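You operate a simulated robot arm through the tools that you are given. There is no shell and no other tool. Be economical: measure what you need, move in short steps, check, and stop when the job is done.

Carry out the task below with a simulated robot arm. There is one attempt and no reset: what you move stays moved.

## Task
Put things in order on the hooks end of the workbench. At the end: the purple flask from the hooks end of the workbench stands where the yellow month tag stood; the white label (marked "OATS") from the hooks end of the workbench is on the beige small board (marked "OATS"); the white cartridge is in the green shelf bin; the beige egg from the hooks end of the workbench stands on top of the pink wax iron; the yellow month tag from the hooks end of the workbench stands where the white cartridge stood; whatever was shut is shut again. Leave all else as you found it, and nothing knocked over.
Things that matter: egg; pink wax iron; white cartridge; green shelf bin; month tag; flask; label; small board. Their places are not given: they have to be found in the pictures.

Only the result counts: the job must be done as asked and must still hold three seconds after the hand-in. Knocking over, shifting, dropping, spilling or breaking anything else fails it.

## Robot
A 7-joint arm with a two-finger parallel gripper, fixed in place. Base frame: the origin is at the foot of the arm, x ahead of it, y to its left, z up; the work surface is at about z = 800. Units: mm, degrees, N and s.
With the tool pointing down near the work surface it reaches from about 240 to 680 mm from the base axis. Its first joint turns from -66.0 to 66.0 degrees. Payload 2.4 kg.
The TCP is the grasp point between the finger pads, 30 mm short of the fingertips. In the tool frame z runs along the fingers and y along their closing line. The gripper opens to 94 mm. The fingers are 28 mm wide and 10 mm thick; the gripper's body (50 by 96 mm) begins 55 mm behind the TCP.
Orientation is told as [roll, pitch, yaw] about the base's x, y, z axes, in that order, counted from this pose: with the fingers straight down and closing along the base's y, the tool's x points along the base's -x, its y along +y and its z along -z.

## Interface
- The arm moves only by the tool step_arm. Its argument "steps" is a list of rows, each a list of 7 numbers: the shift along the tool's x, y, z in units of 30 mm (1.0 is 30 mm), then the turn, a rotation vector about the tool's x, y, z in units of 8 degrees (1.0 is 8 degrees), then the gripper command, from -1 (fully open) to 1 (shut), values between in proportion. In form: [[dx, dy, dz, rx, ry, rz, fingers], ...]. A call has 1 to 8 rows; each row shifts and turns the commanded pose from where the row before left it, along the tool's axes as they then stand. A call with a number of a shift or a turn outside -1 to 1 is refused whole. A row lasts 0.2 s, in which the tool goes at most 50 mm and 8.6 degrees; a call with a longer step from one row to the next is refused whole, and so is a gripper value outside its range. Where a pose cannot be reached the arm comes as near as it can. A force on the tool above 40 N (or 10 N above the force at the start of the call, whichever is more), or a blocked arm, ends the call early, and 0.2 s more pass. The fingers move at their own pace (about 153 mm/s each) and stop on an object; they squeeze with about 25 N. The grip force told is the motor's: it shows also when the fingers shut on nothing. Time passes only in rows, and 0.2 s behind the last, so rows that do not move let the fingers close. It gives the time, the measured TCP pose, the force on the tool (base axes), the opening and the grip force at its end, in the units of the frame above (readings bear some noise).
- Cameras (640 x 400 px; columns grow to the right, rows downward): "scene" is fixed at [21.7, 466.3, 1451.2]; the picture's right is [-0.86, -0.52, 0.00], its down [-0.31, 0.51, -0.80] and it looks along [0.41, -0.68, -0.60] (base axes); focal length 322 px, centre (320, 200). "wrist" rides on the gripper at [-37, 0, -58] in the tool frame; the picture's right is [0.00, -1.00, 0.00], its down [0.97, 0.00, -0.24] and it looks along [0.24, 0.00, 0.97] (tool axes); focal length 218 px, centre (320, 200).
- capture(camera): a new picture of that camera. It takes no simulated time.
- point_at(camera, pixels): for up to 12 pixels [column, row] of the newest picture of that camera ("zoom" is the newest enlarged one), the place [x, y, z] in the base frame of the surface seen there, good to about 2 mm, but the place of the scene camera against the robot may be out by one fixed shift of up to 18 mm in any direction. It takes no simulated time.
- zoom(camera, box): a new picture of the part [left, top, right, bottom] of that camera's present view, enlarged. It takes no simulated time.
- close_job(): hands the job in; it is judged then, once.

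Go step by step. Measure first, check grasps and placings, and put right what went wrong. The budget is 80 turns and 38 pictures, counting those below and the enlarged ones. Unless the task says otherwise, let go and move clear before handing in, and close with one line.

The tools are called after ">>>" as a command line: name --pt "numbers of a row" for each row, then --argument value for the rest, lists and objects as JSON in quotes. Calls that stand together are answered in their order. step_arm: Moves the arm, as the interface text tells. Its arguments: {"type":"object","properties":{"steps":{"type":"array","items":{"type":"array","items":{"type":"number"}}}},"required":["steps"]} The other tools are called the same way: capture (camera) takes a picture; point_at (camera, pixels) gives the place of the surface under pixels of a picture; zoom (camera, box) takes an enlarged picture of a part of a camera's view; close_job () hands the job in.

At the start:

```text
clock: 0.0
tool_pos: [296.7, -223.5, 1082.4]
tcp_rot: [0.0, 0.1, 0.0]
contact_force: [0.2, 0.2, 0.3]
gripper_width: 94.0
finger_force: 0.1
```

scene: 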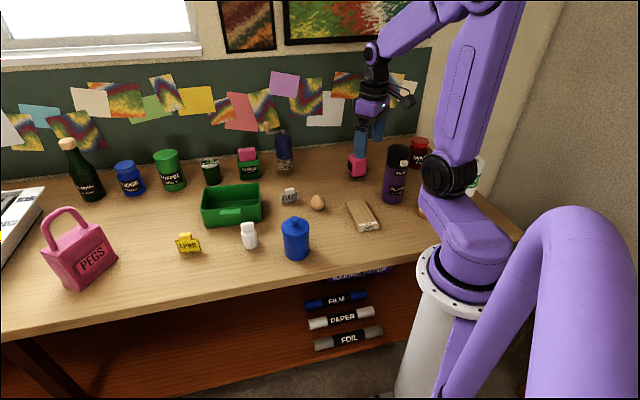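
wrist: 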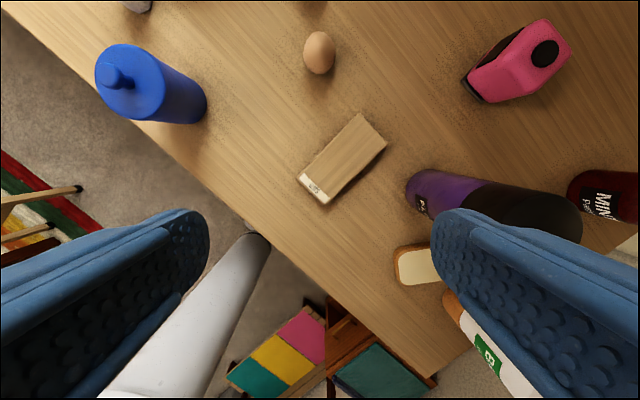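

The scene shows the yellow tag near (188,243), white cartridge candidates at (249,235) and (289,196), the egg (318,202), the board (362,214) and the pink iron (357,165). I'll zoom in to identify them.

>>> zoom --camera "scene" --box '[160, 130, 320, 270]'

>>> zoom --camera "scene" --box '[280, 120, 480, 270]'

```text
2.86 times, centred on (240, 200) of scene
```

zoom: 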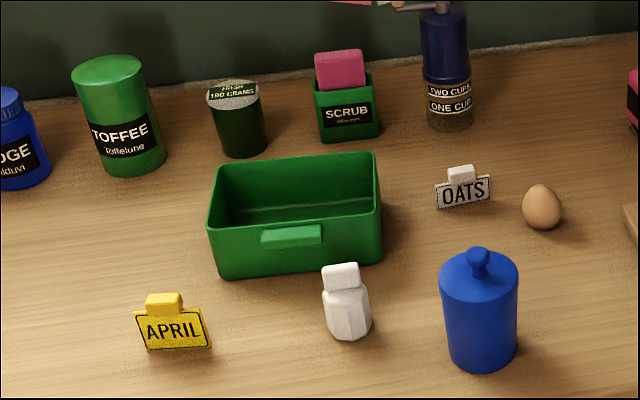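

```text
2.67 times, centred on (380, 195) of scene
```

zoom: 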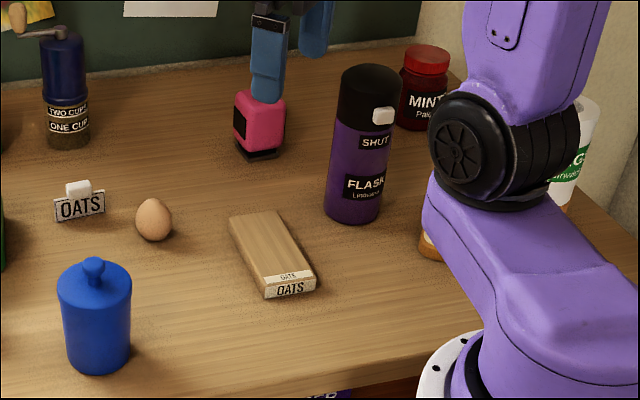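

The flask, egg, OATS label, OATS board, pink iron, April tag, white cartridge and open green bin are all identified. Next I'll measure them with the scene camera and compare with the wrist camera to find the fixed offset.

>>> point_at --camera "zoom" --pixels '[[153, 205], [153, 222], [228, 217], [276, 209], [317, 287], [264, 297], [78, 184], [80, 208], [370, 72], [355, 205], [260, 110], [262, 150]]'

>>> point_at --camera "scene" --pixels '[[183, 235], [189, 246], [247, 225], [250, 240], [202, 208], [219, 227], [265, 208], [258, 184], [210, 188], [235, 205], [295, 220], [360, 210]]'

>>> point_at --camera "wrist" --pixels '[[319, 50], [361, 113], [386, 143], [298, 178], [324, 204], [543, 53], [116, 76], [500, 100], [420, 185], [345, 150], [480, 210], [525, 40]]'

```text
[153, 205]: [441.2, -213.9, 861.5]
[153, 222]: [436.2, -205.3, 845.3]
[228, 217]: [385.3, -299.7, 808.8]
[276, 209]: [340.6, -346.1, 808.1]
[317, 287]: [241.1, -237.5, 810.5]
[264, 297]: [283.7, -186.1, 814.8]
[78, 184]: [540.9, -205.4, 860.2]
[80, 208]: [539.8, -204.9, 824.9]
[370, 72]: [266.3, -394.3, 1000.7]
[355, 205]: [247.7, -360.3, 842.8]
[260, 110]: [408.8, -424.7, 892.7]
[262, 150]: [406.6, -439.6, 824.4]
```

```text
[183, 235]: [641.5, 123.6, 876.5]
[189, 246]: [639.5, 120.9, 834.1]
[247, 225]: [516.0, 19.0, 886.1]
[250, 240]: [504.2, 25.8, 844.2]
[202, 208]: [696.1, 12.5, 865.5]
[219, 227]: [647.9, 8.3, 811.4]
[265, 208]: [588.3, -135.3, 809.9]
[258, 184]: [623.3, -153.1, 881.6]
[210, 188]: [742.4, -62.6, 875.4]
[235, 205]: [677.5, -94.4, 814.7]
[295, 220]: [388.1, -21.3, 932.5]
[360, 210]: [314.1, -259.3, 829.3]
```

```text
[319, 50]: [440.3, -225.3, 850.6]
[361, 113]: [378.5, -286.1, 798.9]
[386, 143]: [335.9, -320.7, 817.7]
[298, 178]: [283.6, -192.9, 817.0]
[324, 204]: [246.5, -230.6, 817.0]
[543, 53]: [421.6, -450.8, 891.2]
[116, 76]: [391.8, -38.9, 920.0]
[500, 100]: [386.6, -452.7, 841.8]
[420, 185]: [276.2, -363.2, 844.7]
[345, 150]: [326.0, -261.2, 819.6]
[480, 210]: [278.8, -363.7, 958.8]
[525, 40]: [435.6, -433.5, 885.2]
```

The scene camera reads about 10 mm too high in z, so I'll rely on the wrist camera for the grasps. I'm moving over the cartridge, tag and bin area for a wrist view.

>>> step_arm --pt "-1 1 0 0 0 0 -1" --pt "-1 1 0 0 0 0 -1" --pt "-1 1 0 0 0 0 -1" --pt "-1 1 0 0 0 0 -1" --pt "-1 1 0 0 0 0 -1" --pt "-1 1 0 0 0 0 -1" --pt "-1 1 0 0 0 0 -1" --pt "-1 1 0 0 0 0 -1"

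>>> capture --camera "wrist"

```text
clock: 1.8
tool_pos: [537.4, 16.7, 1084.9]
tcp_rot: [0.0, 0.0, -0.1]
contact_force: [-0.6, 0.1, 0.0]
gripper_width: 93.9
finger_force: 0.1
```

```text
33 pictures are left
```

wrist: 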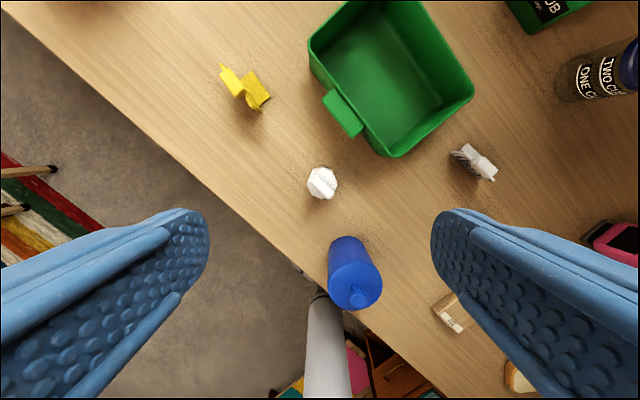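

The wrist shows the tag (245,88), cartridge (322,183), bin (390,80) and label (474,163). I'll zoom in and measure.

>>> zoom --camera "wrist" --box '[200, 50, 360, 210]'

>>> point_at --camera "wrist" --pixels '[[322, 180], [315, 180], [330, 180], [310, 47], [366, 143], [400, 155], [472, 95], [400, 70], [340, 112], [468, 158], [482, 160], [360, 10]]'

```text
2.50 times, centred on (280, 130) of wrist
```

zoom: 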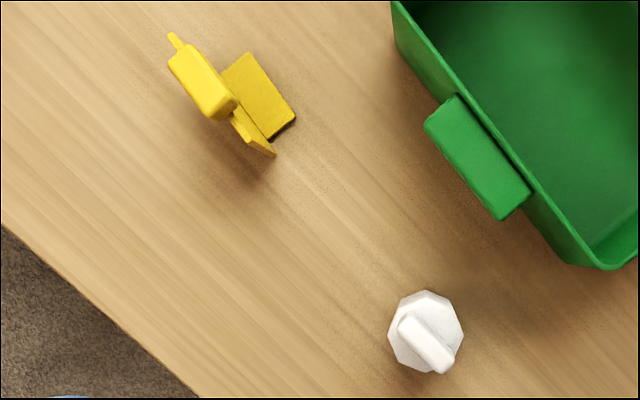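

```text
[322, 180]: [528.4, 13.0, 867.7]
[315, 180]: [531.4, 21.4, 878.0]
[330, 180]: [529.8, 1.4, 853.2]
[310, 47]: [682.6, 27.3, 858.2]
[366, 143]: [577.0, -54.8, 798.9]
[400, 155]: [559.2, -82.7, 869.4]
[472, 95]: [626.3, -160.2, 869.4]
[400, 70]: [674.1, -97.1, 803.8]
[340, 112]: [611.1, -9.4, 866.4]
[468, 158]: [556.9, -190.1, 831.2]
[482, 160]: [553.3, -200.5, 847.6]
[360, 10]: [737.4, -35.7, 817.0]
```

I need finer points on the cartridge and tag for position and yaw.

>>> point_at --camera "zoom" --pixels '[[405, 325], [440, 365], [424, 345], [413, 319], [450, 357], [450, 315], [185, 60], [220, 110], [200, 82], [243, 62], [285, 115], [262, 95]]'

>>> point_at --camera "wrist" --pixels '[[309, 178], [336, 185], [324, 168], [317, 197], [243, 88], [262, 109], [250, 72], [270, 96], [222, 67], [234, 95]]'

```text
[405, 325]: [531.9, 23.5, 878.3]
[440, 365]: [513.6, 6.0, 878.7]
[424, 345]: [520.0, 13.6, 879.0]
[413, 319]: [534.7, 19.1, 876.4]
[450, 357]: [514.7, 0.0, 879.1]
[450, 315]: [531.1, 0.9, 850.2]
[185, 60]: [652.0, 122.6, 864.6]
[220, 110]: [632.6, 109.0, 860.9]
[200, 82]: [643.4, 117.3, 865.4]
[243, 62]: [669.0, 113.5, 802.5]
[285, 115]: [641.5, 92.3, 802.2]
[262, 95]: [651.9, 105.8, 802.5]
```

```text
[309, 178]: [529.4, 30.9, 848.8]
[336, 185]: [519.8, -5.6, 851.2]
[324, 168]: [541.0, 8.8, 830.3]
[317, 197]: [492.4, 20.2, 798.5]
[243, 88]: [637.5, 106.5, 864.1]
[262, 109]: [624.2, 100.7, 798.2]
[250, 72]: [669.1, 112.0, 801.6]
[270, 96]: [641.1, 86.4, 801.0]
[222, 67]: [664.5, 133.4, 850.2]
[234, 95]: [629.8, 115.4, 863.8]
```

Cartridge centre is about (523.5, 12.5) with its body flats at roughly ±22.5°, and the tag's tab is at (643,117). I'm descending on the cartridge with yaw -22.5.

>>> step_arm --pt "0.463 -0.14 0.9 0 0 1 -1" --pt "0 0 1 0 0 0.905 -1" --pt "0 0 1 0 0 0.905 -1" --pt "0 0 1 0 0 0 -1" --pt "0 0 1 0 0 0 -1" --pt "0 0 1 0 0 0 -1" --pt "0 0 1 0 0 0 -1"

>>> capture --camera "wrist"

```text
clock: 3.4
tool_pos: [522.5, 12.4, 875.6]
tcp_rot: [0.0, 0.1, -22.4]
contact_force: [1.4, -0.3, 0.3]
gripper_width: 94.2
finger_force: 0.0
```

```text
31 pictures are left
```

wrist: 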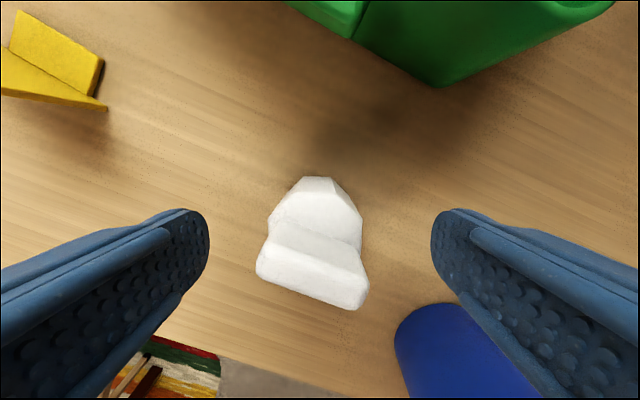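

The cartridge is centred between the fingers (column 315). I'll lower to about z=838 and close.

>>> step_arm --pt "0 0 0.63 0 0 0 -1" --pt "0 0 0.63 0 0 0 -1" --pt "0 0 0 0 0 0 1" --pt "0 0 0 0 0 0 1" --pt "0 0 0 0 0 0 1" --pt "0 0 -0.5 0 0 0 1"

```text
clock: 4.8
tool_pos: [523.4, 12.9, 852.6]
tcp_rot: [0.0, 0.0, -22.4]
contact_force: [0.2, 0.0, -0.9]
gripper_width: 38.8
finger_force: 24.9
```

The cartridge is gripped (38.8 mm). I'm lifting it and carrying it over the bin to (640,-80), turning to yaw -48.

>>> step_arm --pt "0 0 -1 0 0 1 1" --pt "0 0 -1 0 0 1 1" --pt "0 0 -1 0 0 1 1" --pt "-0.985 0.135 0 0 0 0 1" --pt "-0.985 0.135 0 0 0 0 1" --pt "-0.985 0.135 0 0 0 0 1" --pt "-0.985 0.135 0 0 0 0 1" --pt "-0.985 0.135 0 0 0 0.2 1"

>>> capture --camera "wrist"

>>> capture --camera "scene"

```text
clock: 6.6
tool_pos: [639.5, -81.1, 942.1]
tcp_rot: [-0.1, 0.0, -48.0]
contact_force: [0.2, -0.3, -0.3]
gripper_width: 39.0
finger_force: 24.7
```

```text
30 pictures are left
```

wrist: 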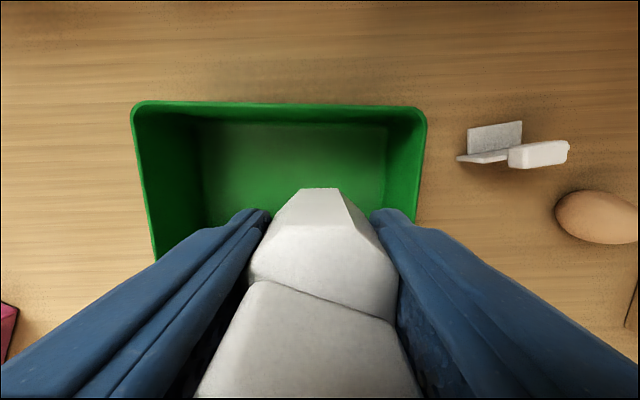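

```text
29 pictures are left
```

scene: 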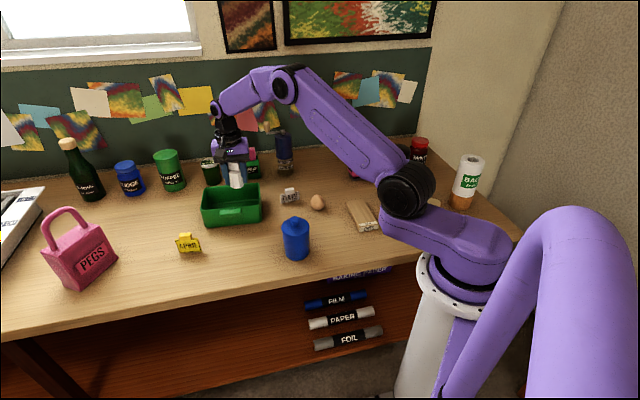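

The bin is visible with rim corners at (140,105) and (420,110). I'll check the centring across its short axis before lowering.

>>> point_at --camera "wrist" --pixels '[[136, 105], [420, 110], [280, 106], [280, 150], [210, 215], [150, 235], [425, 180], [494, 140], [540, 155], [600, 215]]'

```text
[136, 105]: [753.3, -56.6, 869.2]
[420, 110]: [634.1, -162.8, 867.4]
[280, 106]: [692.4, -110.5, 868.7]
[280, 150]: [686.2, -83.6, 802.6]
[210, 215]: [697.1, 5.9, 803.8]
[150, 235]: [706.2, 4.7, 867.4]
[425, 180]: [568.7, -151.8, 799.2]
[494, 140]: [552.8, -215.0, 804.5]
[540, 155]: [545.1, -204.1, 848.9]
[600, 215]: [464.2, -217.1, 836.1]
```

It is centred across the bin (about -3 mm). I'll lower to z≈843.5, open to about 60 mm, and rise straight up.

>>> step_arm --pt "0 0 0.95 0 0 0 1" --pt "0 0 0.95 0 0 0 1" --pt "0 0 0.95 0 0 0 1" --pt "0 0 0.43 0 0 0 1" --pt "0 0 0 0 0 0 1" --pt "0 0 0 0 0 0 -0.28" --pt "0 0 0 0 0 0 -0.28"

>>> step_arm --pt "0 0 -0.6 0 0 0 -0.28" --pt "0 0 -1 0 0 0 -0.28" --pt "0 0 -1 0 0 0 -0.28" --pt "0 0 -1 0 0 0 -0.28" --pt "0 0 -1 0 0 0 -0.28" --pt "0 0 -0.4 0 0 0 -1"

>>> capture --camera "wrist"

```text
clock: 8.2
tool_pos: [639.2, -80.3, 844.5]
tcp_rot: [0.1, -0.1, -48.1]
contact_force: [0.4, 0.3, 0.2]
gripper_width: 60.1
finger_force: 0.0
```

```text
clock: 9.6
tool_pos: [639.9, -80.1, 995.3]
tcp_rot: [0.1, 0.1, -48.1]
contact_force: [-0.5, -0.7, -0.4]
gripper_width: 94.1
finger_force: 0.0
```

```text
28 pictures are left
```

wrist: 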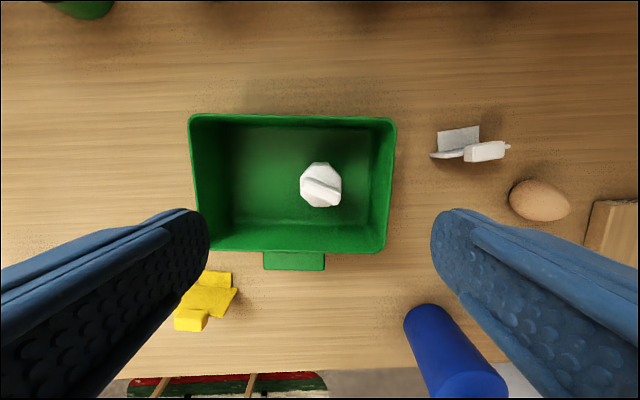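

The cartridge stands upright in the bin at (320,185). Next is the tag: I'm moving above it and turning to about yaw +40.

>>> step_arm --pt "0.952 0.884 0 0 0 0 -1" --pt "0.952 0.884 0 0 0 0 -1" --pt "0.952 0.884 0 0 0 0 -1" --pt "0.952 0.884 0 0 0 0 -1" --pt "0.952 0.884 0 0 0 0 -1" --pt "0 0 0 0 0 -1 -1" --pt "0 0 0 0 0 -1 -1" --pt "0 0 0 0 0 -1 -1"

>>> step_arm --pt "0 0 0 0 0 -1 -1" --pt "0 0 0 0 0 -1 -1" --pt "0 0 0 0 0 -1 -1" --pt "0 0 0 0 0 -1 -1" --pt "0 0 0 0 0 -1 -1" --pt "0 0 0 0 0 -1 -1" --pt "0 0 0 0 0 -1 -1" --pt "0 0 0 0 0 -1 -1"

>>> capture --camera "wrist"

```text
clock: 11.4
tool_pos: [641.7, 114.0, 995.9]
tcp_rot: [0.0, 0.1, -24.0]
contact_force: [0.3, -0.1, -0.2]
gripper_width: 94.2
finger_force: 0.1
```

```text
clock: 13.2
tool_pos: [641.7, 114.7, 994.2]
tcp_rot: [0.0, 0.0, 40.1]
contact_force: [0.4, 0.1, -0.4]
gripper_width: 94.0
finger_force: 0.1
```

```text
27 pictures are left
```

wrist: 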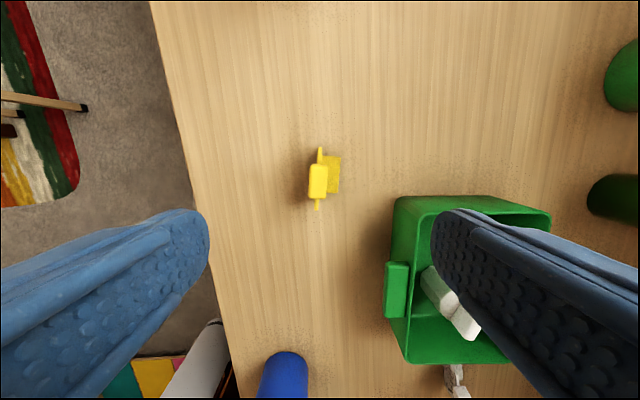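

The tag looks nearly aligned at (318,182). I'll zoom for a precise pose.

>>> zoom --camera "wrist" --box '[280, 135, 360, 215]'

>>> point_at --camera "wrist" --pixels '[[318, 168], [318, 182], [318, 195], [320, 150], [317, 206], [312, 182], [325, 182], [334, 159], [336, 188], [330, 175]]'

```text
5.00 times, centred on (320, 175) of wrist
```

zoom: 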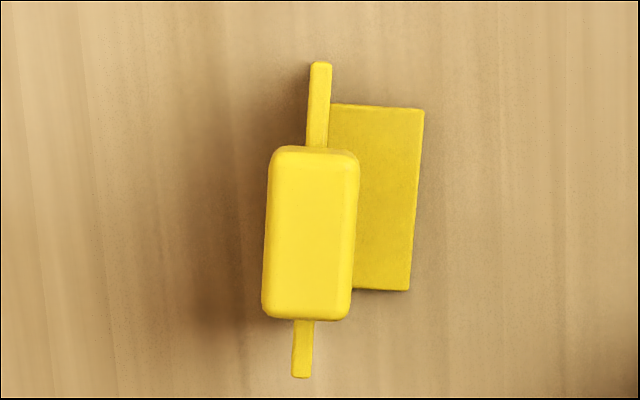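

```text
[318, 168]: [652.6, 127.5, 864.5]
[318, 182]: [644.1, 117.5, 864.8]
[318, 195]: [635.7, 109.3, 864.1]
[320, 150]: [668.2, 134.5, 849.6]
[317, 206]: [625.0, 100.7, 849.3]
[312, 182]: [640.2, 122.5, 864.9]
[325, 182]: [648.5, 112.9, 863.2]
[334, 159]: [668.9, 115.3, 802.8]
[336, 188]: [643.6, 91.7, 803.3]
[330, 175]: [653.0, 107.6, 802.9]
```

The plate lies at about 38°, with the tab centred near (645,118) and its top at z=865. I'll descend to z≈848 and close on the tab.

>>> step_arm --pt "-0.163 0 0.9 0 0 0.33 -0.4" --pt "0 0 1 0 0 0 -0.4" --pt "0 0 1 0 0 0 -0.4" --pt "0 0 1 0 0 0 -0.4" --pt "0 0 0.97 0 0 0 -0.4" --pt "0 0 0 0 0 0 1" --pt "0 0 0 0 0 0 1" --pt "0 0 0 0 0 0 1"

>>> capture --camera "wrist"

```text
clock: 15.0
tool_pos: [646.6, 117.2, 848.4]
tcp_rot: [0.0, -0.1, 37.3]
contact_force: [-0.7, 1.0, 0.2]
gripper_width: 19.1
finger_force: 25.0
```

```text
25 pictures are left
```

wrist: 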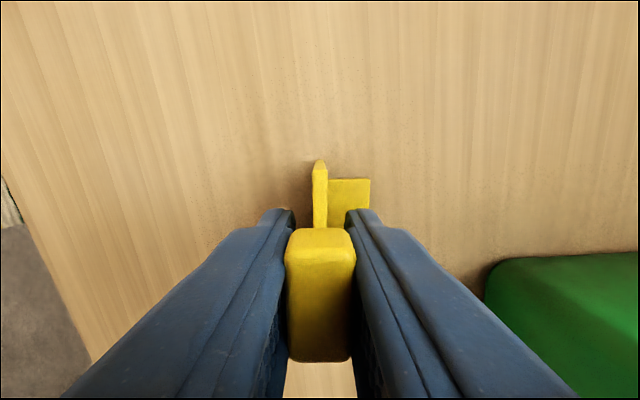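

The tag is gripped (19 mm). I'm lifting 60 mm and carrying it to the cartridge's old spot.

>>> step_arm --pt "0 0 -1 0 0 0 1" --pt "0 0 -1 0 0 0 1" --pt "0.897 -0.027 0 0 0 0 1" --pt "0.897 -0.027 0 0 0 0 1" --pt "0.897 -0.027 0 0 0 0 1" --pt "0.897 -0.027 0 0 0 0 1" --pt "0.897 -0.027 0 0 0 0 1" --pt "0.897 -0.027 0 0 0 0 1"

>>> capture --camera "wrist"

```text
clock: 16.8
tool_pos: [520.9, 15.4, 909.9]
tcp_rot: [0.0, 0.0, 37.3]
contact_force: [0.0, -0.3, -0.3]
gripper_width: 19.0
finger_force: 24.6
```

```text
24 pictures are left
```

wrist: 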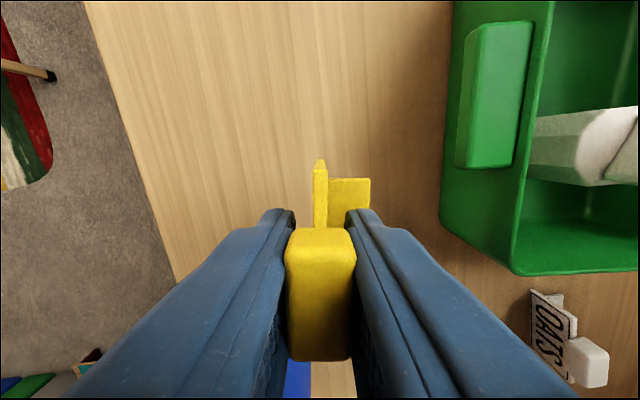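

Tag held steady over the spot. I'll lower it, release, and rise.

>>> step_arm --pt "0 0 1 0 0 0 1" --pt "0 0 1 0 0 0 1" --pt "0 0 0.03 0 0 0 1" --pt "0 0 0 0 0 0 -0.05" --pt "0 0 0 0 0 0 -0.05"

>>> step_arm --pt "0 0 -0.6 0 0 0 -0.05" --pt "0 0 -1 0 0 0 -0.05" --pt "0 0 -1 0 0 0 -0.05" --pt "0 0 -1 0 0 0 -0.05" --pt "0 0 -1 0 0 0 -0.05" --pt "0 0 -1 0 0 0 -0.05" --pt "0 0 -1 0 0 0 -1"

>>> capture --camera "wrist"

```text
clock: 18.0
tool_pos: [519.7, 16.5, 848.8]
tcp_rot: [0.1, 0.0, 37.4]
contact_force: [1.0, -0.4, 0.2]
gripper_width: 49.3
finger_force: 0.1
```

```text
clock: 19.6
tool_pos: [519.6, 16.4, 1046.1]
tcp_rot: [0.0, 0.1, 37.4]
contact_force: [-0.1, 0.6, -0.4]
gripper_width: 93.9
finger_force: 0.1
```

```text
23 pictures are left
```

wrist: 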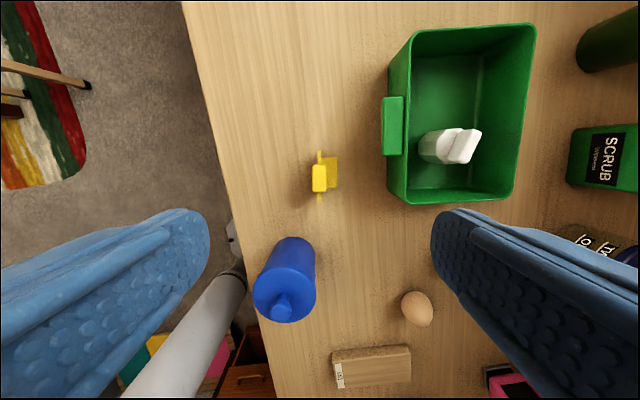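

The tag stands upright at (320,178). Now I'm heading toward the flask near (270,-370), rising to z≈1130 to look from above.

>>> step_arm --pt "1 -0.382 -0.35 0 0 0 -1" --pt "1 -0.382 -0.35 0 0 0 -1" --pt "1 -0.382 -0.35 0 0 0 -1" --pt "1 -0.382 -0.35 0 0 0 -1" --pt "1 -0.382 -0.35 0 0 0 -1" --pt "1 -0.382 -0.35 0 0 0 -1" --pt "1 -0.382 -0.35 0 0 0 -1" --pt "1 -0.382 -0.35 0 0 0 -1"

>>> step_arm --pt "1 -0.382 0 0 0 0 -1" --pt "1 -0.382 0 0 0 0 -1" --pt "1 -0.382 0 0 0 0 -1" --pt "1 -0.382 0 0 0 0 -1" --pt "1 -0.382 0 0 0 0 -1" --pt "0 0 0 0 0 1 -1" --pt "0 0 0 0 0 1 -1" --pt "0 0 0 0 0 1 -1"

>>> capture --camera "wrist"

```text
clock: 21.4
tool_pos: [385.3, -203.1, 1129.2]
tcp_rot: [0.1, 0.0, 37.3]
contact_force: [0.3, -0.2, 0.1]
gripper_width: 93.9
finger_force: 0.1
```

```text
clock: 23.2
tool_pos: [300.1, -338.4, 1130.7]
tcp_rot: [0.0, -0.1, 13.1]
contact_force: [-0.4, -0.3, 0.0]
gripper_width: 93.7
finger_force: 0.0
```

```text
22 pictures are left
```

wrist: 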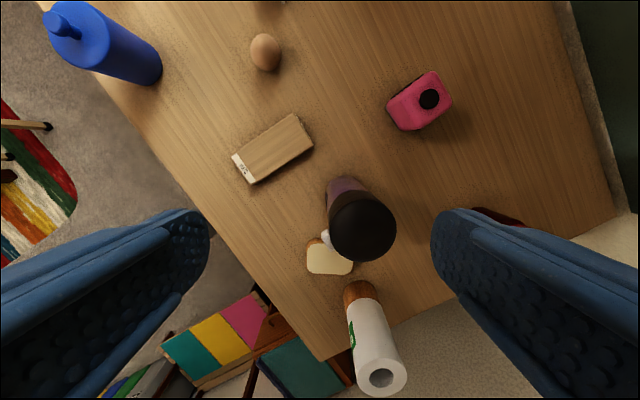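

The flask top is at (362,228), with its white button at (327,237) and a roll and another item nearby. I'll measure the cap and neighbours.

>>> point_at --camera "wrist" --pixels '[[362, 228], [333, 222], [394, 228], [362, 200], [362, 255], [327, 237], [345, 188], [330, 265], [382, 378], [360, 300], [490, 215], [428, 98]]'

>>> zoom --camera "wrist" --box '[280, 150, 440, 290]'

```text
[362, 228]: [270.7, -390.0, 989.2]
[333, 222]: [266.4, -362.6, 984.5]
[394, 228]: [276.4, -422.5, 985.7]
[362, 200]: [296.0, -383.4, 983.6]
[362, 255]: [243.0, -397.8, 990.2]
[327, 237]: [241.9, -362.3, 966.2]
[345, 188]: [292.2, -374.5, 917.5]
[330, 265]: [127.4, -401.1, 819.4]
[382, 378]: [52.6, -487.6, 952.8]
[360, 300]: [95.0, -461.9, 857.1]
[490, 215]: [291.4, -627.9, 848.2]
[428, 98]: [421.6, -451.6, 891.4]
```

```text
2.86 times, centred on (360, 220) of wrist
```

zoom: 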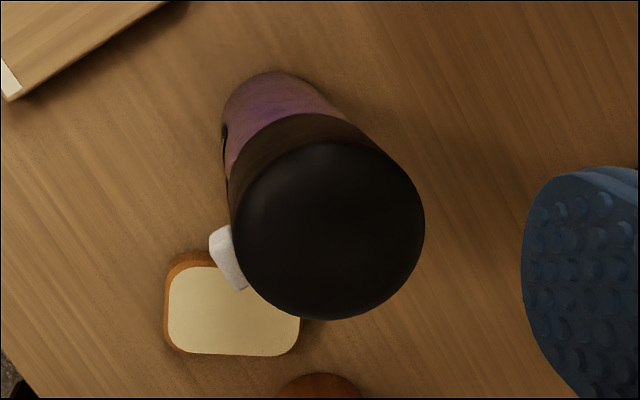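

The cap centre is about (269.5,-390.5) with diameter ~61, top z=990, and the button at azimuth 134°. I'll turn to yaw -45 so the fingers miss the button, then centre above it.

>>> step_arm --pt "0 0 0 0 0 1 -1" --pt "0 0 0 0 0 1 -1" --pt "0 0 0 0 0 1 -1" --pt "0 0 0 0 0 1 -1" --pt "0 0 0 0 0 1 -1" --pt "0 0 0 0 0 1 -1" --pt "0 0 0 0 0 1 -1" --pt "0 0 0 0 0 0.26 -1"

>>> step_arm --pt "-0.25 -0.98 0 0 0 0 -1" --pt "-0.25 -0.98 0 0 0 0 -1" --pt "0 0 1 0 0 0 -1" --pt "0 0 1 0 0 0 -1" --pt "0 0 0.7 0 0 0 -1"

>>> capture --camera "wrist"

```text
clock: 25.0
tool_pos: [302.1, -339.7, 1130.1]
tcp_rot: [0.0, 0.0, -44.9]
contact_force: [0.5, 0.3, 1.1]
gripper_width: 93.9
finger_force: 0.1
```

```text
clock: 26.2
tool_pos: [269.4, -392.5, 1049.4]
tcp_rot: [-0.1, -0.1, -44.8]
contact_force: [0.7, 0.0, 0.6]
gripper_width: 94.1
finger_force: 0.0
```

```text
20 pictures are left
```

wrist: 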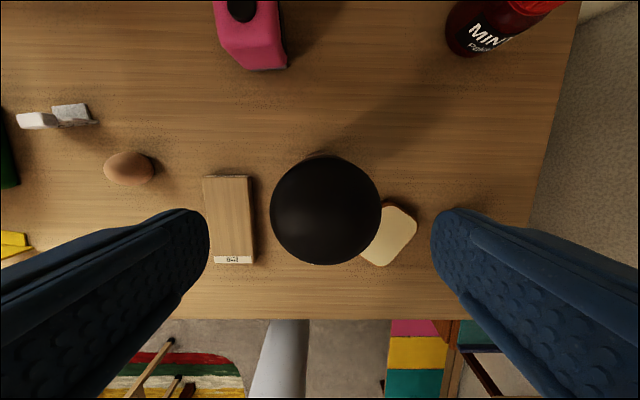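

The flask cap is centred at (326,210), about 3 mm off. I'll correct that, descend to z≈945, and close.

>>> step_arm --pt "0 -0.1 0.9 0 0 0 -1" --pt "0 0 0.9 0 0 0 -1" --pt "0 0 0.9 0 0 0 -1" --pt "0 0 0.76 0 0 0 -1" --pt "0 0 0 0 0 0 1" --pt "0 0 0 0 0 0 1" --pt "0 0 0 0 0 0 1"

>>> capture --camera "scene"

```text
clock: 27.8
tool_pos: [267.9, -394.1, 946.3]
tcp_rot: [0.1, -0.1, -44.8]
contact_force: [-0.8, 0.5, 1.7]
gripper_width: 69.1
finger_force: 25.0
```

```text
19 pictures are left
```

scene: 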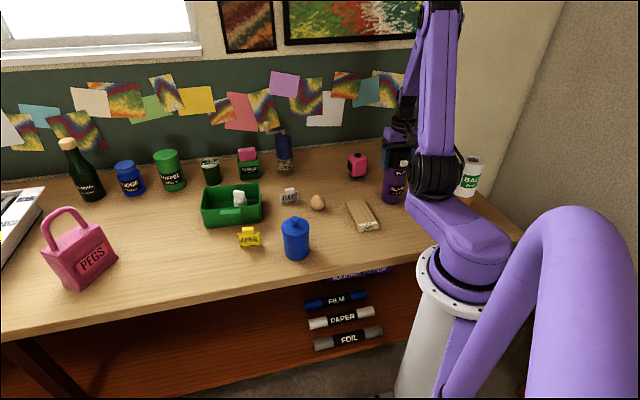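

Gripped at 69 mm. I'm lifting straight up by 100 mm.

>>> step_arm --pt "0 0 -0.3 0 0 0 1" --pt "0 0 -0.6 0 0 0 1" --pt "0 0 -0.8 0 0 0 1" --pt "0 0 -0.8 0 0 0 1" --pt "0 0 -0.8 0 0 0 1"

>>> capture --camera "scene"

```text
clock: 29.0
tool_pos: [267.7, -392.8, 1042.8]
tcp_rot: [0.1, 0.0, -44.8]
contact_force: [0.4, 0.6, -3.5]
gripper_width: 69.2
finger_force: 24.5
```

```text
18 pictures are left
```

scene: 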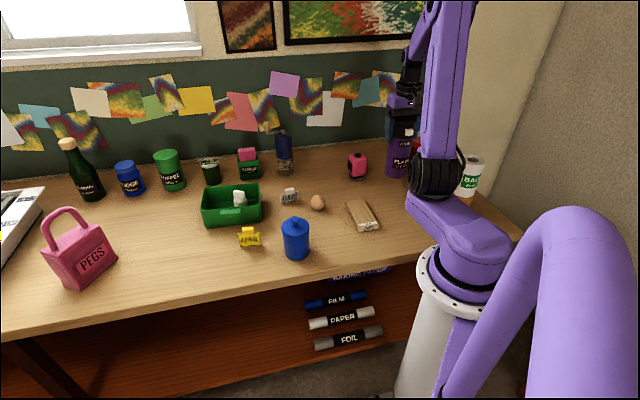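

The flask is clear of the table and its weight reads about 4 N. I'm carrying it between the canister and the egg/label/bin at this height.

>>> step_arm --pt "0.097 0.973 0 0 0 0 1" --pt "0.097 0.973 0 0 0 0 1" --pt "0.097 0.973 0 0 0 0 1" --pt "0.097 0.973 0 0 0 0 1" --pt "0.097 0.973 0 0 0 0 1" --pt "0.097 0.973 0 0 0 0 1" --pt "0.097 0.973 0 0 0 0 1" --pt "0.097 0.973 0 0 0 0 1"

>>> step_arm --pt "0.097 0.973 0 0 0 0 1" --pt "0.097 0.973 0 0 0 0 1" --pt "0.097 0.973 0 0 0 0 1" --pt "0.097 0.973 0 0 0 0 1" --pt "0.35 0.905 0 0 0 0 1" --pt "0.35 0.905 0 0 0 0 1" --pt "0.35 0.905 0 0 0 0 1"

>>> step_arm --pt "0.35 0.905 0 0 0 0 1" --pt "0.35 0.905 0 0 0 0 1" --pt "0.35 0.905 0 0 0 0 1" --pt "-0.078 0.963 0 0 0 0 1" --pt "-0.078 0.963 0 0 0 0 1" --pt "-0.078 0.963 0 0 0 0 1" --pt "-0.078 0.963 0 0 0 0 1"

>>> capture --camera "scene"

```text
clock: 30.8
tool_pos: [416.3, -211.7, 1043.9]
tcp_rot: [0.0, 0.0, -44.8]
contact_force: [0.8, 0.7, -3.4]
gripper_width: 68.9
finger_force: 24.9
```

```text
clock: 32.4
tool_pos: [524.8, -40.6, 1043.5]
tcp_rot: [-0.1, -0.1, -44.8]
contact_force: [-1.1, -0.3, -3.2]
gripper_width: 68.8
finger_force: 25.1
```

```text
clock: 34.0
tool_pos: [648.6, 114.0, 1043.0]
tcp_rot: [0.0, 0.0, -44.8]
contact_force: [-0.6, 1.0, -3.0]
gripper_width: 68.4
finger_force: 25.0
```

```text
17 pictures are left
```

scene: 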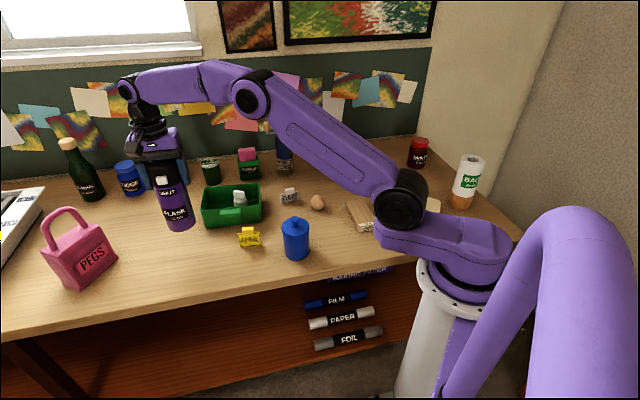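

It's over the tag's old spot. I'll lower to z≈946.5 and check the force before releasing.

>>> step_arm --pt "0 0.03 0.9 0 0 0 1" --pt "0 0 0.9 0 0 0 1" --pt "0 0 0.8 0 0 0 1" --pt "0 0 0.5 0 0 0 1" --pt "0 0 0.11 0 0 0 1" --pt "0 0 0 0 0 0 1"

```text
clock: 35.4
tool_pos: [649.0, 114.9, 945.7]
tcp_rot: [0.0, 0.1, -44.7]
contact_force: [0.2, 0.4, -3.2]
gripper_width: 68.5
finger_force: 24.8
```

The weight is still on the gripper, so I'll lower in small increments until it rests on the table.

>>> step_arm --pt "0 0 0.06 0 0 0 1" --pt "0 0 0 0 0 0 1"

```text
clock: 36.0
tool_pos: [648.6, 116.2, 945.0]
tcp_rot: [0.0, -0.1, -44.8]
contact_force: [-0.1, -0.1, -3.7]
gripper_width: 68.4
finger_force: 24.6
```

>>> step_arm --pt "0 0 0.08 0 0 0 1" --pt "0 0 0 0 0 0 1"

>>> zoom --camera "scene" --box '[110, 140, 270, 260]'

```text
clock: 36.6
tool_pos: [649.2, 115.1, 946.5]
tcp_rot: [0.1, -0.1, -44.8]
contact_force: [-7.4, -1.8, 18.0]
gripper_width: 68.8
finger_force: 24.6
```

```text
3.33 times, centred on (190, 200) of scene
```

zoom: 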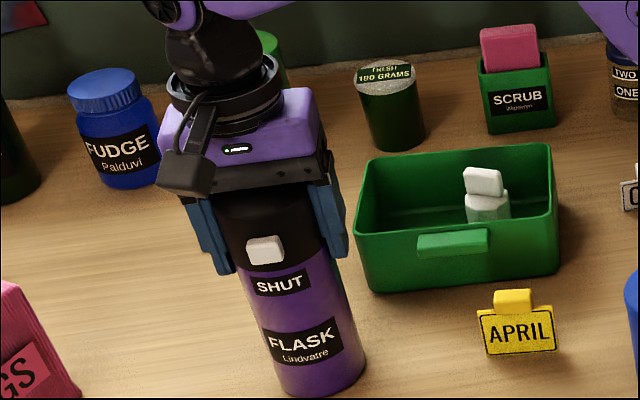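

It's in contact now (18 N). I'll ease up slightly, release, and rise clear.

>>> step_arm --pt "0 0 -0.05 0 0 0 1" --pt "0 0 0 0 0 0 0" --pt "0 0 0 0 0 0 -1" --pt "0 0 0 0 0 0 -1"

>>> step_arm --pt "0 0 -0.7 0 0 0 -1" --pt "0 0 -1 0 0 0 -1" --pt "0 0 -1 0 0 0 -1" --pt "0 0 -1 0 0 0 -1"

>>> capture --camera "wrist"

```text
clock: 37.6
tool_pos: [648.6, 116.1, 943.8]
tcp_rot: [0.0, 0.0, -44.8]
contact_force: [1.3, 0.3, -1.4]
gripper_width: 94.3
finger_force: 0.1
```

```text
clock: 38.6
tool_pos: [649.2, 114.9, 1056.2]
tcp_rot: [0.0, 0.0, -44.8]
contact_force: [-0.2, -0.6, -0.4]
gripper_width: 94.1
finger_force: 0.0
```

```text
15 pictures are left
```

wrist: 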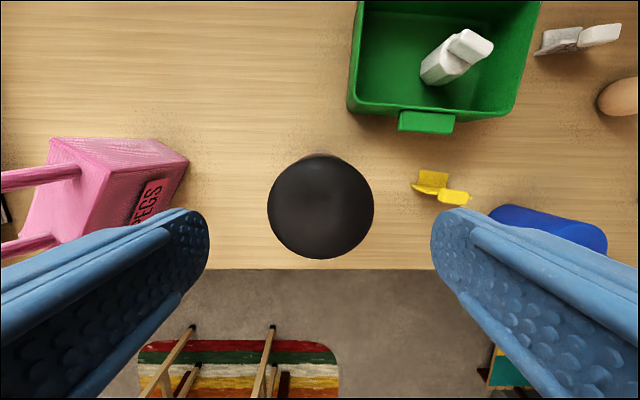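

The flask stands upright at its place. Next is the label near (547,-202), so I'm moving above it and turning to yaw +40.

>>> step_arm --pt "-0.503 -0.989 0 0 0 0 -1" --pt "-0.503 -0.989 0 0 0 0 -1" --pt "-0.503 -0.989 0 0 0 0 -1" --pt "-0.503 -0.989 0 0 0 0 -1" --pt "-0.503 -0.989 0 0 0 0 -1" --pt "-0.503 -0.989 0 0 0 0 -1" --pt "-0.503 -0.989 0 0 0 0 -1" --pt "-0.503 -0.989 0 0 0 0 -1"

>>> step_arm --pt "-0.503 -0.989 0 0 0 0 -1" --pt "-0.503 -0.989 0 0 0 0 -1" --pt "0 0 0 0 0 -1 -1" --pt "0 0 0 0 0 -1 -1" --pt "0 0 0 0 0 -1 -1" --pt "0 0 0 0 0 -1 -1" --pt "0 0 0 0 0 -1 -1"

>>> step_arm --pt "0 0 0 0 0 -1 -1" --pt "0 0 0 0 0 -1 -1" --pt "0 0 0 0 0 -1 -1" --pt "0 0 0.5 0 0 -1 -1" --pt "0 0 0.7 0 0 -1 -1" --pt "0 0 0.7 0 0 -0.6 -1"

>>> zoom --camera "wrist" --box '[220, 100, 420, 260]'

```text
clock: 40.4
tool_pos: [566.4, -138.3, 1056.6]
tcp_rot: [0.0, 0.0, -44.8]
contact_force: [0.2, -0.1, 1.0]
gripper_width: 94.2
finger_force: 0.2
```

```text
clock: 42.0
tool_pos: [546.6, -200.2, 1056.2]
tcp_rot: [0.1, 0.0, -4.6]
contact_force: [-0.4, 0.0, -0.4]
gripper_width: 94.2
finger_force: 0.0
```

```text
clock: 43.4
tool_pos: [546.6, -201.5, 999.2]
tcp_rot: [0.0, 0.0, 40.1]
contact_force: [-0.5, -1.1, 0.6]
gripper_width: 94.2
finger_force: 0.1
```

```text
2.50 times, centred on (320, 180) of wrist
```

zoom: 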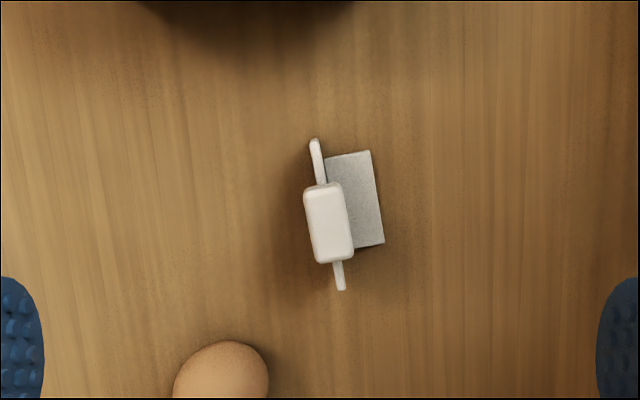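

The label plate is tilted about 10° from the tool, so I need yaw ≈50. I'll get precise points.

>>> point_at --camera "zoom" --pixels '[[314, 142], [341, 286], [322, 195], [334, 252], [328, 223], [372, 155], [382, 240], [365, 200], [220, 375]]'

```text
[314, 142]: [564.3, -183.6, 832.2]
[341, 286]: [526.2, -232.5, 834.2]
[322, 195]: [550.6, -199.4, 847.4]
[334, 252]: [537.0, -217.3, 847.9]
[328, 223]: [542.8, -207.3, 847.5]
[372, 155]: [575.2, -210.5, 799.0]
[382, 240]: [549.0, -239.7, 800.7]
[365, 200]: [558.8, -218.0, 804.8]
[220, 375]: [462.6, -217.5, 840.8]
```

Plate azimuth is about 52°, with the tab centre at (544.3,-207.8) and top at z=848. I'll rotate 12°, descend to z≈839 and grip.

>>> step_arm --pt "0 0 0 0 0 -0.75 -0.3" --pt "0 0 0.8 0 0 -0.74 -0.3" --pt "0.213 -0.07 0.9 0 0 0 -0.3" --pt "0 0 1 0 0 0 -0.3" --pt "0 0 1 0 0 0 -0.3" --pt "0 0 0.8 0 0 0 -0.3" --pt "0 0 0.84 0 0 0 -0.3"

>>> capture --camera "wrist"

```text
clock: 45.0
tool_pos: [544.0, -208.9, 838.8]
tcp_rot: [-0.1, 0.1, 52.0]
contact_force: [0.6, 0.4, -0.4]
gripper_width: 61.1
finger_force: 0.1
```

```text
13 pictures are left
```

wrist: 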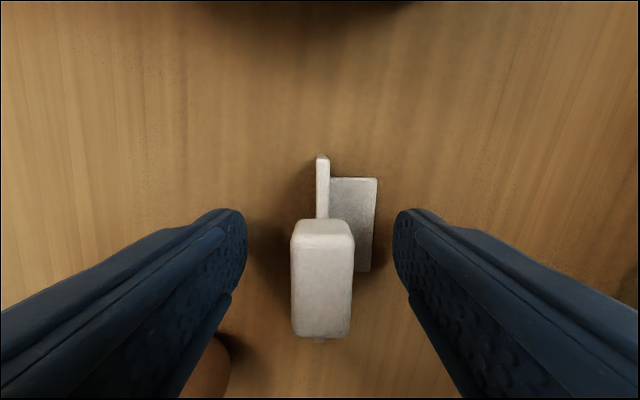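

Aligned over the label. I'll close, then lift 60 mm.

>>> step_arm --pt "0 0 0 0 0 0 1" --pt "0 0 0 0 0 0 1" --pt "0 0 0 0 0 0 1" --pt "0 0 -0.5 0 0 0 1" --pt "0 0 -1 0 0 0 1" --pt "0 0 -1 0 0 0 1" --pt "0 0 -1 0 0 0 1"

```text
clock: 46.6
tool_pos: [544.2, -206.9, 943.6]
tcp_rot: [0.0, 0.1, 51.9]
contact_force: [0.6, -0.5, -0.9]
gripper_width: 19.3
finger_force: 24.8
```

The label is held (19.3 mm). I'm turning to yaw -45, along the board's long axis, and carrying it over the board.

>>> step_arm --pt "0 0 0 0 0 1 1" --pt "0 0 0 0 0 1 1" --pt "0 0 0 0 0 1 1" --pt "0 0 0 0 0 1 1" --pt "0 0 0 0 0 1 1" --pt "0 0 0 0 0 1 1" --pt "0 0 0 0 0 1 1" --pt "0 0 0 0 0 1 1"

>>> step_arm --pt "0 0 0 0 0 1 1" --pt "0 0 0 0 0 1 1" --pt "0 0 0 0 0 1 1" --pt "0 0 0 0 0 1.0 1" --pt "0 0 0 0 0 0.1 1" --pt "0.623 -0.93 0 0 0 0 1" --pt "0.623 -0.93 0 0 0 0 1" --pt "0.623 -0.93 0 0 0 0 1"

>>> step_arm --pt "0.623 -0.93 0 0 0 0 1" --pt "0.623 -0.93 0 0 0 0 1" --pt "0.623 -0.93 0 0 0 0 1" --pt "0.623 -0.93 0 0 0 0 1"

>>> capture --camera "wrist"

```text
clock: 48.4
tool_pos: [545.0, -208.7, 944.1]
tcp_rot: [0.0, 0.0, -12.3]
contact_force: [-0.1, 0.2, -0.9]
gripper_width: 19.2
finger_force: 24.9
```

```text
clock: 50.2
tool_pos: [444.1, -227.7, 944.1]
tcp_rot: [-0.1, -0.1, -44.9]
contact_force: [-0.2, 0.7, 0.6]
gripper_width: 19.0
finger_force: 25.1
```

```text
clock: 51.2
tool_pos: [313.3, -253.5, 943.9]
tcp_rot: [0.0, 0.1, -44.7]
contact_force: [-0.8, -1.5, -1.0]
gripper_width: 19.3
finger_force: 25.1
```

```text
12 pictures are left
```

wrist: 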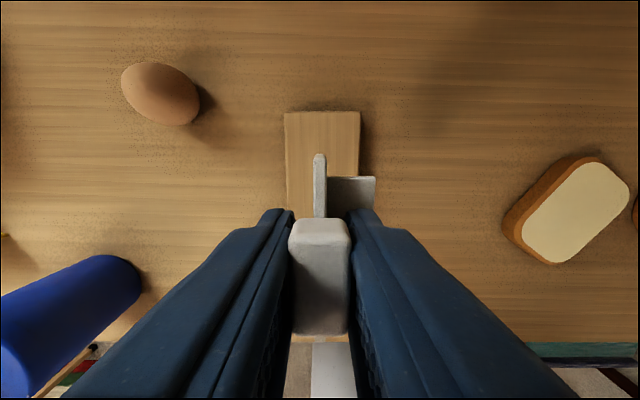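

The board's far end is at (286,113)-(360,112). I'll check its exact position relative to the tool.

>>> point_at --camera "wrist" --pixels '[[287, 115], [356, 114], [322, 140], [290, 200], [357, 165], [160, 92], [125, 75], [197, 115]]'

```text
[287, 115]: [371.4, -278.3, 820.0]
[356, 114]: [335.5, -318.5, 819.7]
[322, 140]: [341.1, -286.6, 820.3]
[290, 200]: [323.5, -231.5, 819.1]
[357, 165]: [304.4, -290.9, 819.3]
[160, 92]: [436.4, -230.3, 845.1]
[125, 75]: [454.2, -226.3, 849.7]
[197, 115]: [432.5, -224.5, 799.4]
```

The board centre line is 4 mm from the tool, as intended, with top z≈819.5. I'll lower to about 859.

>>> step_arm --pt "0 0 1 0 0 0 1" --pt "0 0 1 0 0 0 1" --pt "0 0 0.7 0 0 0 1" --pt "0 0 0.1 0 0 0 1" --pt "0 0 0 0 0 0 1"

```text
clock: 52.4
tool_pos: [313.5, -253.4, 860.2]
tcp_rot: [0.0, -0.1, -44.8]
contact_force: [0.2, -0.1, -0.3]
gripper_width: 19.1
finger_force: 24.8
```

>>> step_arm --pt "0 0 0.04 0 0 0 1" --pt "0 0 0 0 0 0 1" --pt "0 0 0 0 0 0 0.4" --pt "0 0 0 0 0 0 -0.05" --pt "0 0 0 0 0 0 -0.05"

>>> step_arm --pt "0 0 -0.6 0 0 0 -0.05" --pt "0 0 -1 0 0 0 -0.05" --pt "0 0 -1 0 0 0 -0.05" --pt "0 0 -1 0 0 0 -0.05" --pt "0 0 -1 0 0 0 -1" --pt "0 0 -1 0 0 0 -1"

>>> capture --camera "wrist"

```text
clock: 53.6
tool_pos: [314.1, -252.8, 859.4]
tcp_rot: [0.0, -0.1, -44.9]
contact_force: [-0.8, -0.4, 1.0]
gripper_width: 49.3
finger_force: 0.1
```

```text
clock: 55.0
tool_pos: [314.1, -254.3, 1028.4]
tcp_rot: [0.0, 0.1, -44.8]
contact_force: [0.4, 0.4, 0.3]
gripper_width: 94.1
finger_force: 0.1
```

```text
11 pictures are left
```

wrist: 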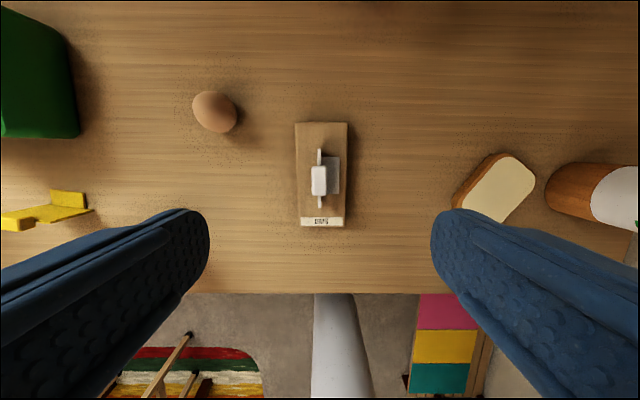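

The label stands on the board at (320,180). Now the egg: I'm moving above it for a look.

>>> step_arm --pt "-0.515 0.97 0 0 0 0 -1" --pt "-0.515 0.97 0 0 0 0 -1" --pt "-0.515 0.97 0 0 0 0 -1" --pt "-0.515 0.97 0 0 0 0 -1" --pt "0 0 0.8 0 0 0 -1" --pt "0 0 0.8 0 0 0 -1"

>>> capture --camera "wrist"

```text
clock: 56.4
tool_pos: [440.6, -215.3, 978.3]
tcp_rot: [0.0, -0.1, -44.9]
contact_force: [0.8, 0.8, -0.6]
gripper_width: 94.1
finger_force: 0.1
```

```text
10 pictures are left
```

wrist: 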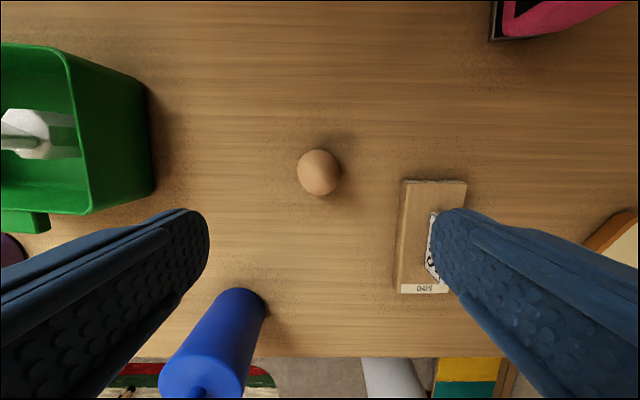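

The egg is at (318,172). I'll measure its outline.

>>> point_at --camera "wrist" --pixels '[[318, 172], [299, 172], [337, 172], [318, 152], [318, 193], [322, 165], [322, 185], [510, 10], [600, 5]]'

```text
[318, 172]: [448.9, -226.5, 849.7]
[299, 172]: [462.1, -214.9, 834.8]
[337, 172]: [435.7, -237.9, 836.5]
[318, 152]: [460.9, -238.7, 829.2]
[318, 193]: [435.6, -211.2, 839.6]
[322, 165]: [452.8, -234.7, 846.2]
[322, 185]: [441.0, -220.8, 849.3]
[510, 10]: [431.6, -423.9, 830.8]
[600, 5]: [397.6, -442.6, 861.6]
```

Egg centre is about (448.5,-225.5), diameter ~38, top z=851. I'll descend to z≈834 with an intermediate check.

>>> step_arm --pt "-0.427 -0.055 0.9 0 0 0 -0.6" --pt "0 0 1 0 0 0 -0.6" --pt "0 0 1 0 0 0 -0.6" --pt "0 0 1 0 0 0 -0.6" --pt "0 0 0.9 0 0 0 -0.6"

>>> capture --camera "wrist"

```text
clock: 57.6
tool_pos: [448.3, -224.7, 835.7]
tcp_rot: [0.0, 0.0, -44.8]
contact_force: [-0.1, 0.1, -0.1]
gripper_width: 75.0
finger_force: 0.1
```

```text
9 pictures are left
```

wrist: 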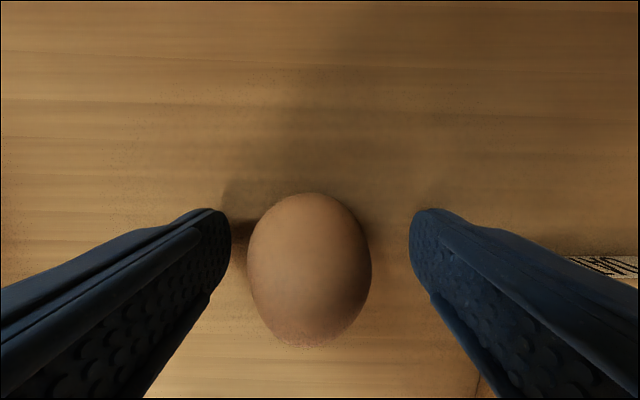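

The egg sits slightly left (column 311). I'll verify its centre with a few points.

>>> point_at --camera "wrist" --pixels '[[251, 270], [371, 270], [311, 197], [311, 343], [311, 310], [290, 310], [332, 310], [311, 280]]'

```text
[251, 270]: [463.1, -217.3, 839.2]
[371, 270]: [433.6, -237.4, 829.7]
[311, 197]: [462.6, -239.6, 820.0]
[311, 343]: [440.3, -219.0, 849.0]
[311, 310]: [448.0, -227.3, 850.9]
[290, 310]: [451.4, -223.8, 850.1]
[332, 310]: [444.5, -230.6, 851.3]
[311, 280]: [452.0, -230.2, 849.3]
```

The centre agrees within 2 mm, so I'll close gently and lift.

>>> step_arm --pt "-0.04 0 0.06 0 0 0 0" --pt "0 0 0 0 0 0 1" --pt "0 0 0 0 0 0 1" --pt "0 0 0 0 0 0 1"

>>> step_arm --pt "0 0 -0.4 0 0 0 1" --pt "0 0 -0.8 0 0 0 1" --pt "0 0 -1 0 0 0 1" --pt "0 0 -1 0 0 0 1" --pt "0 0 -1 0 0 0 1" --pt "0 0 -1 0 0 0 1"

>>> capture --camera "wrist"

```text
clock: 58.6
tool_pos: [448.6, -226.2, 833.6]
tcp_rot: [0.0, 0.0, -44.9]
contact_force: [-0.1, 0.2, 0.1]
gripper_width: 39.3
finger_force: 25.2
```

```text
clock: 60.0
tool_pos: [448.1, -227.0, 990.0]
tcp_rot: [0.1, 0.0, -44.9]
contact_force: [-0.1, 0.5, -0.2]
gripper_width: 39.3
finger_force: 25.2
```

```text
8 pictures are left
```

wrist: 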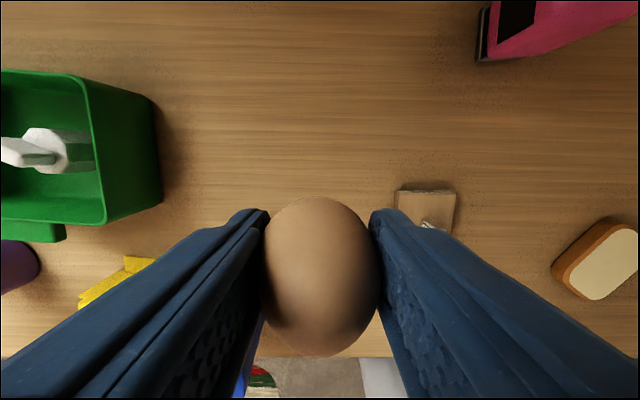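

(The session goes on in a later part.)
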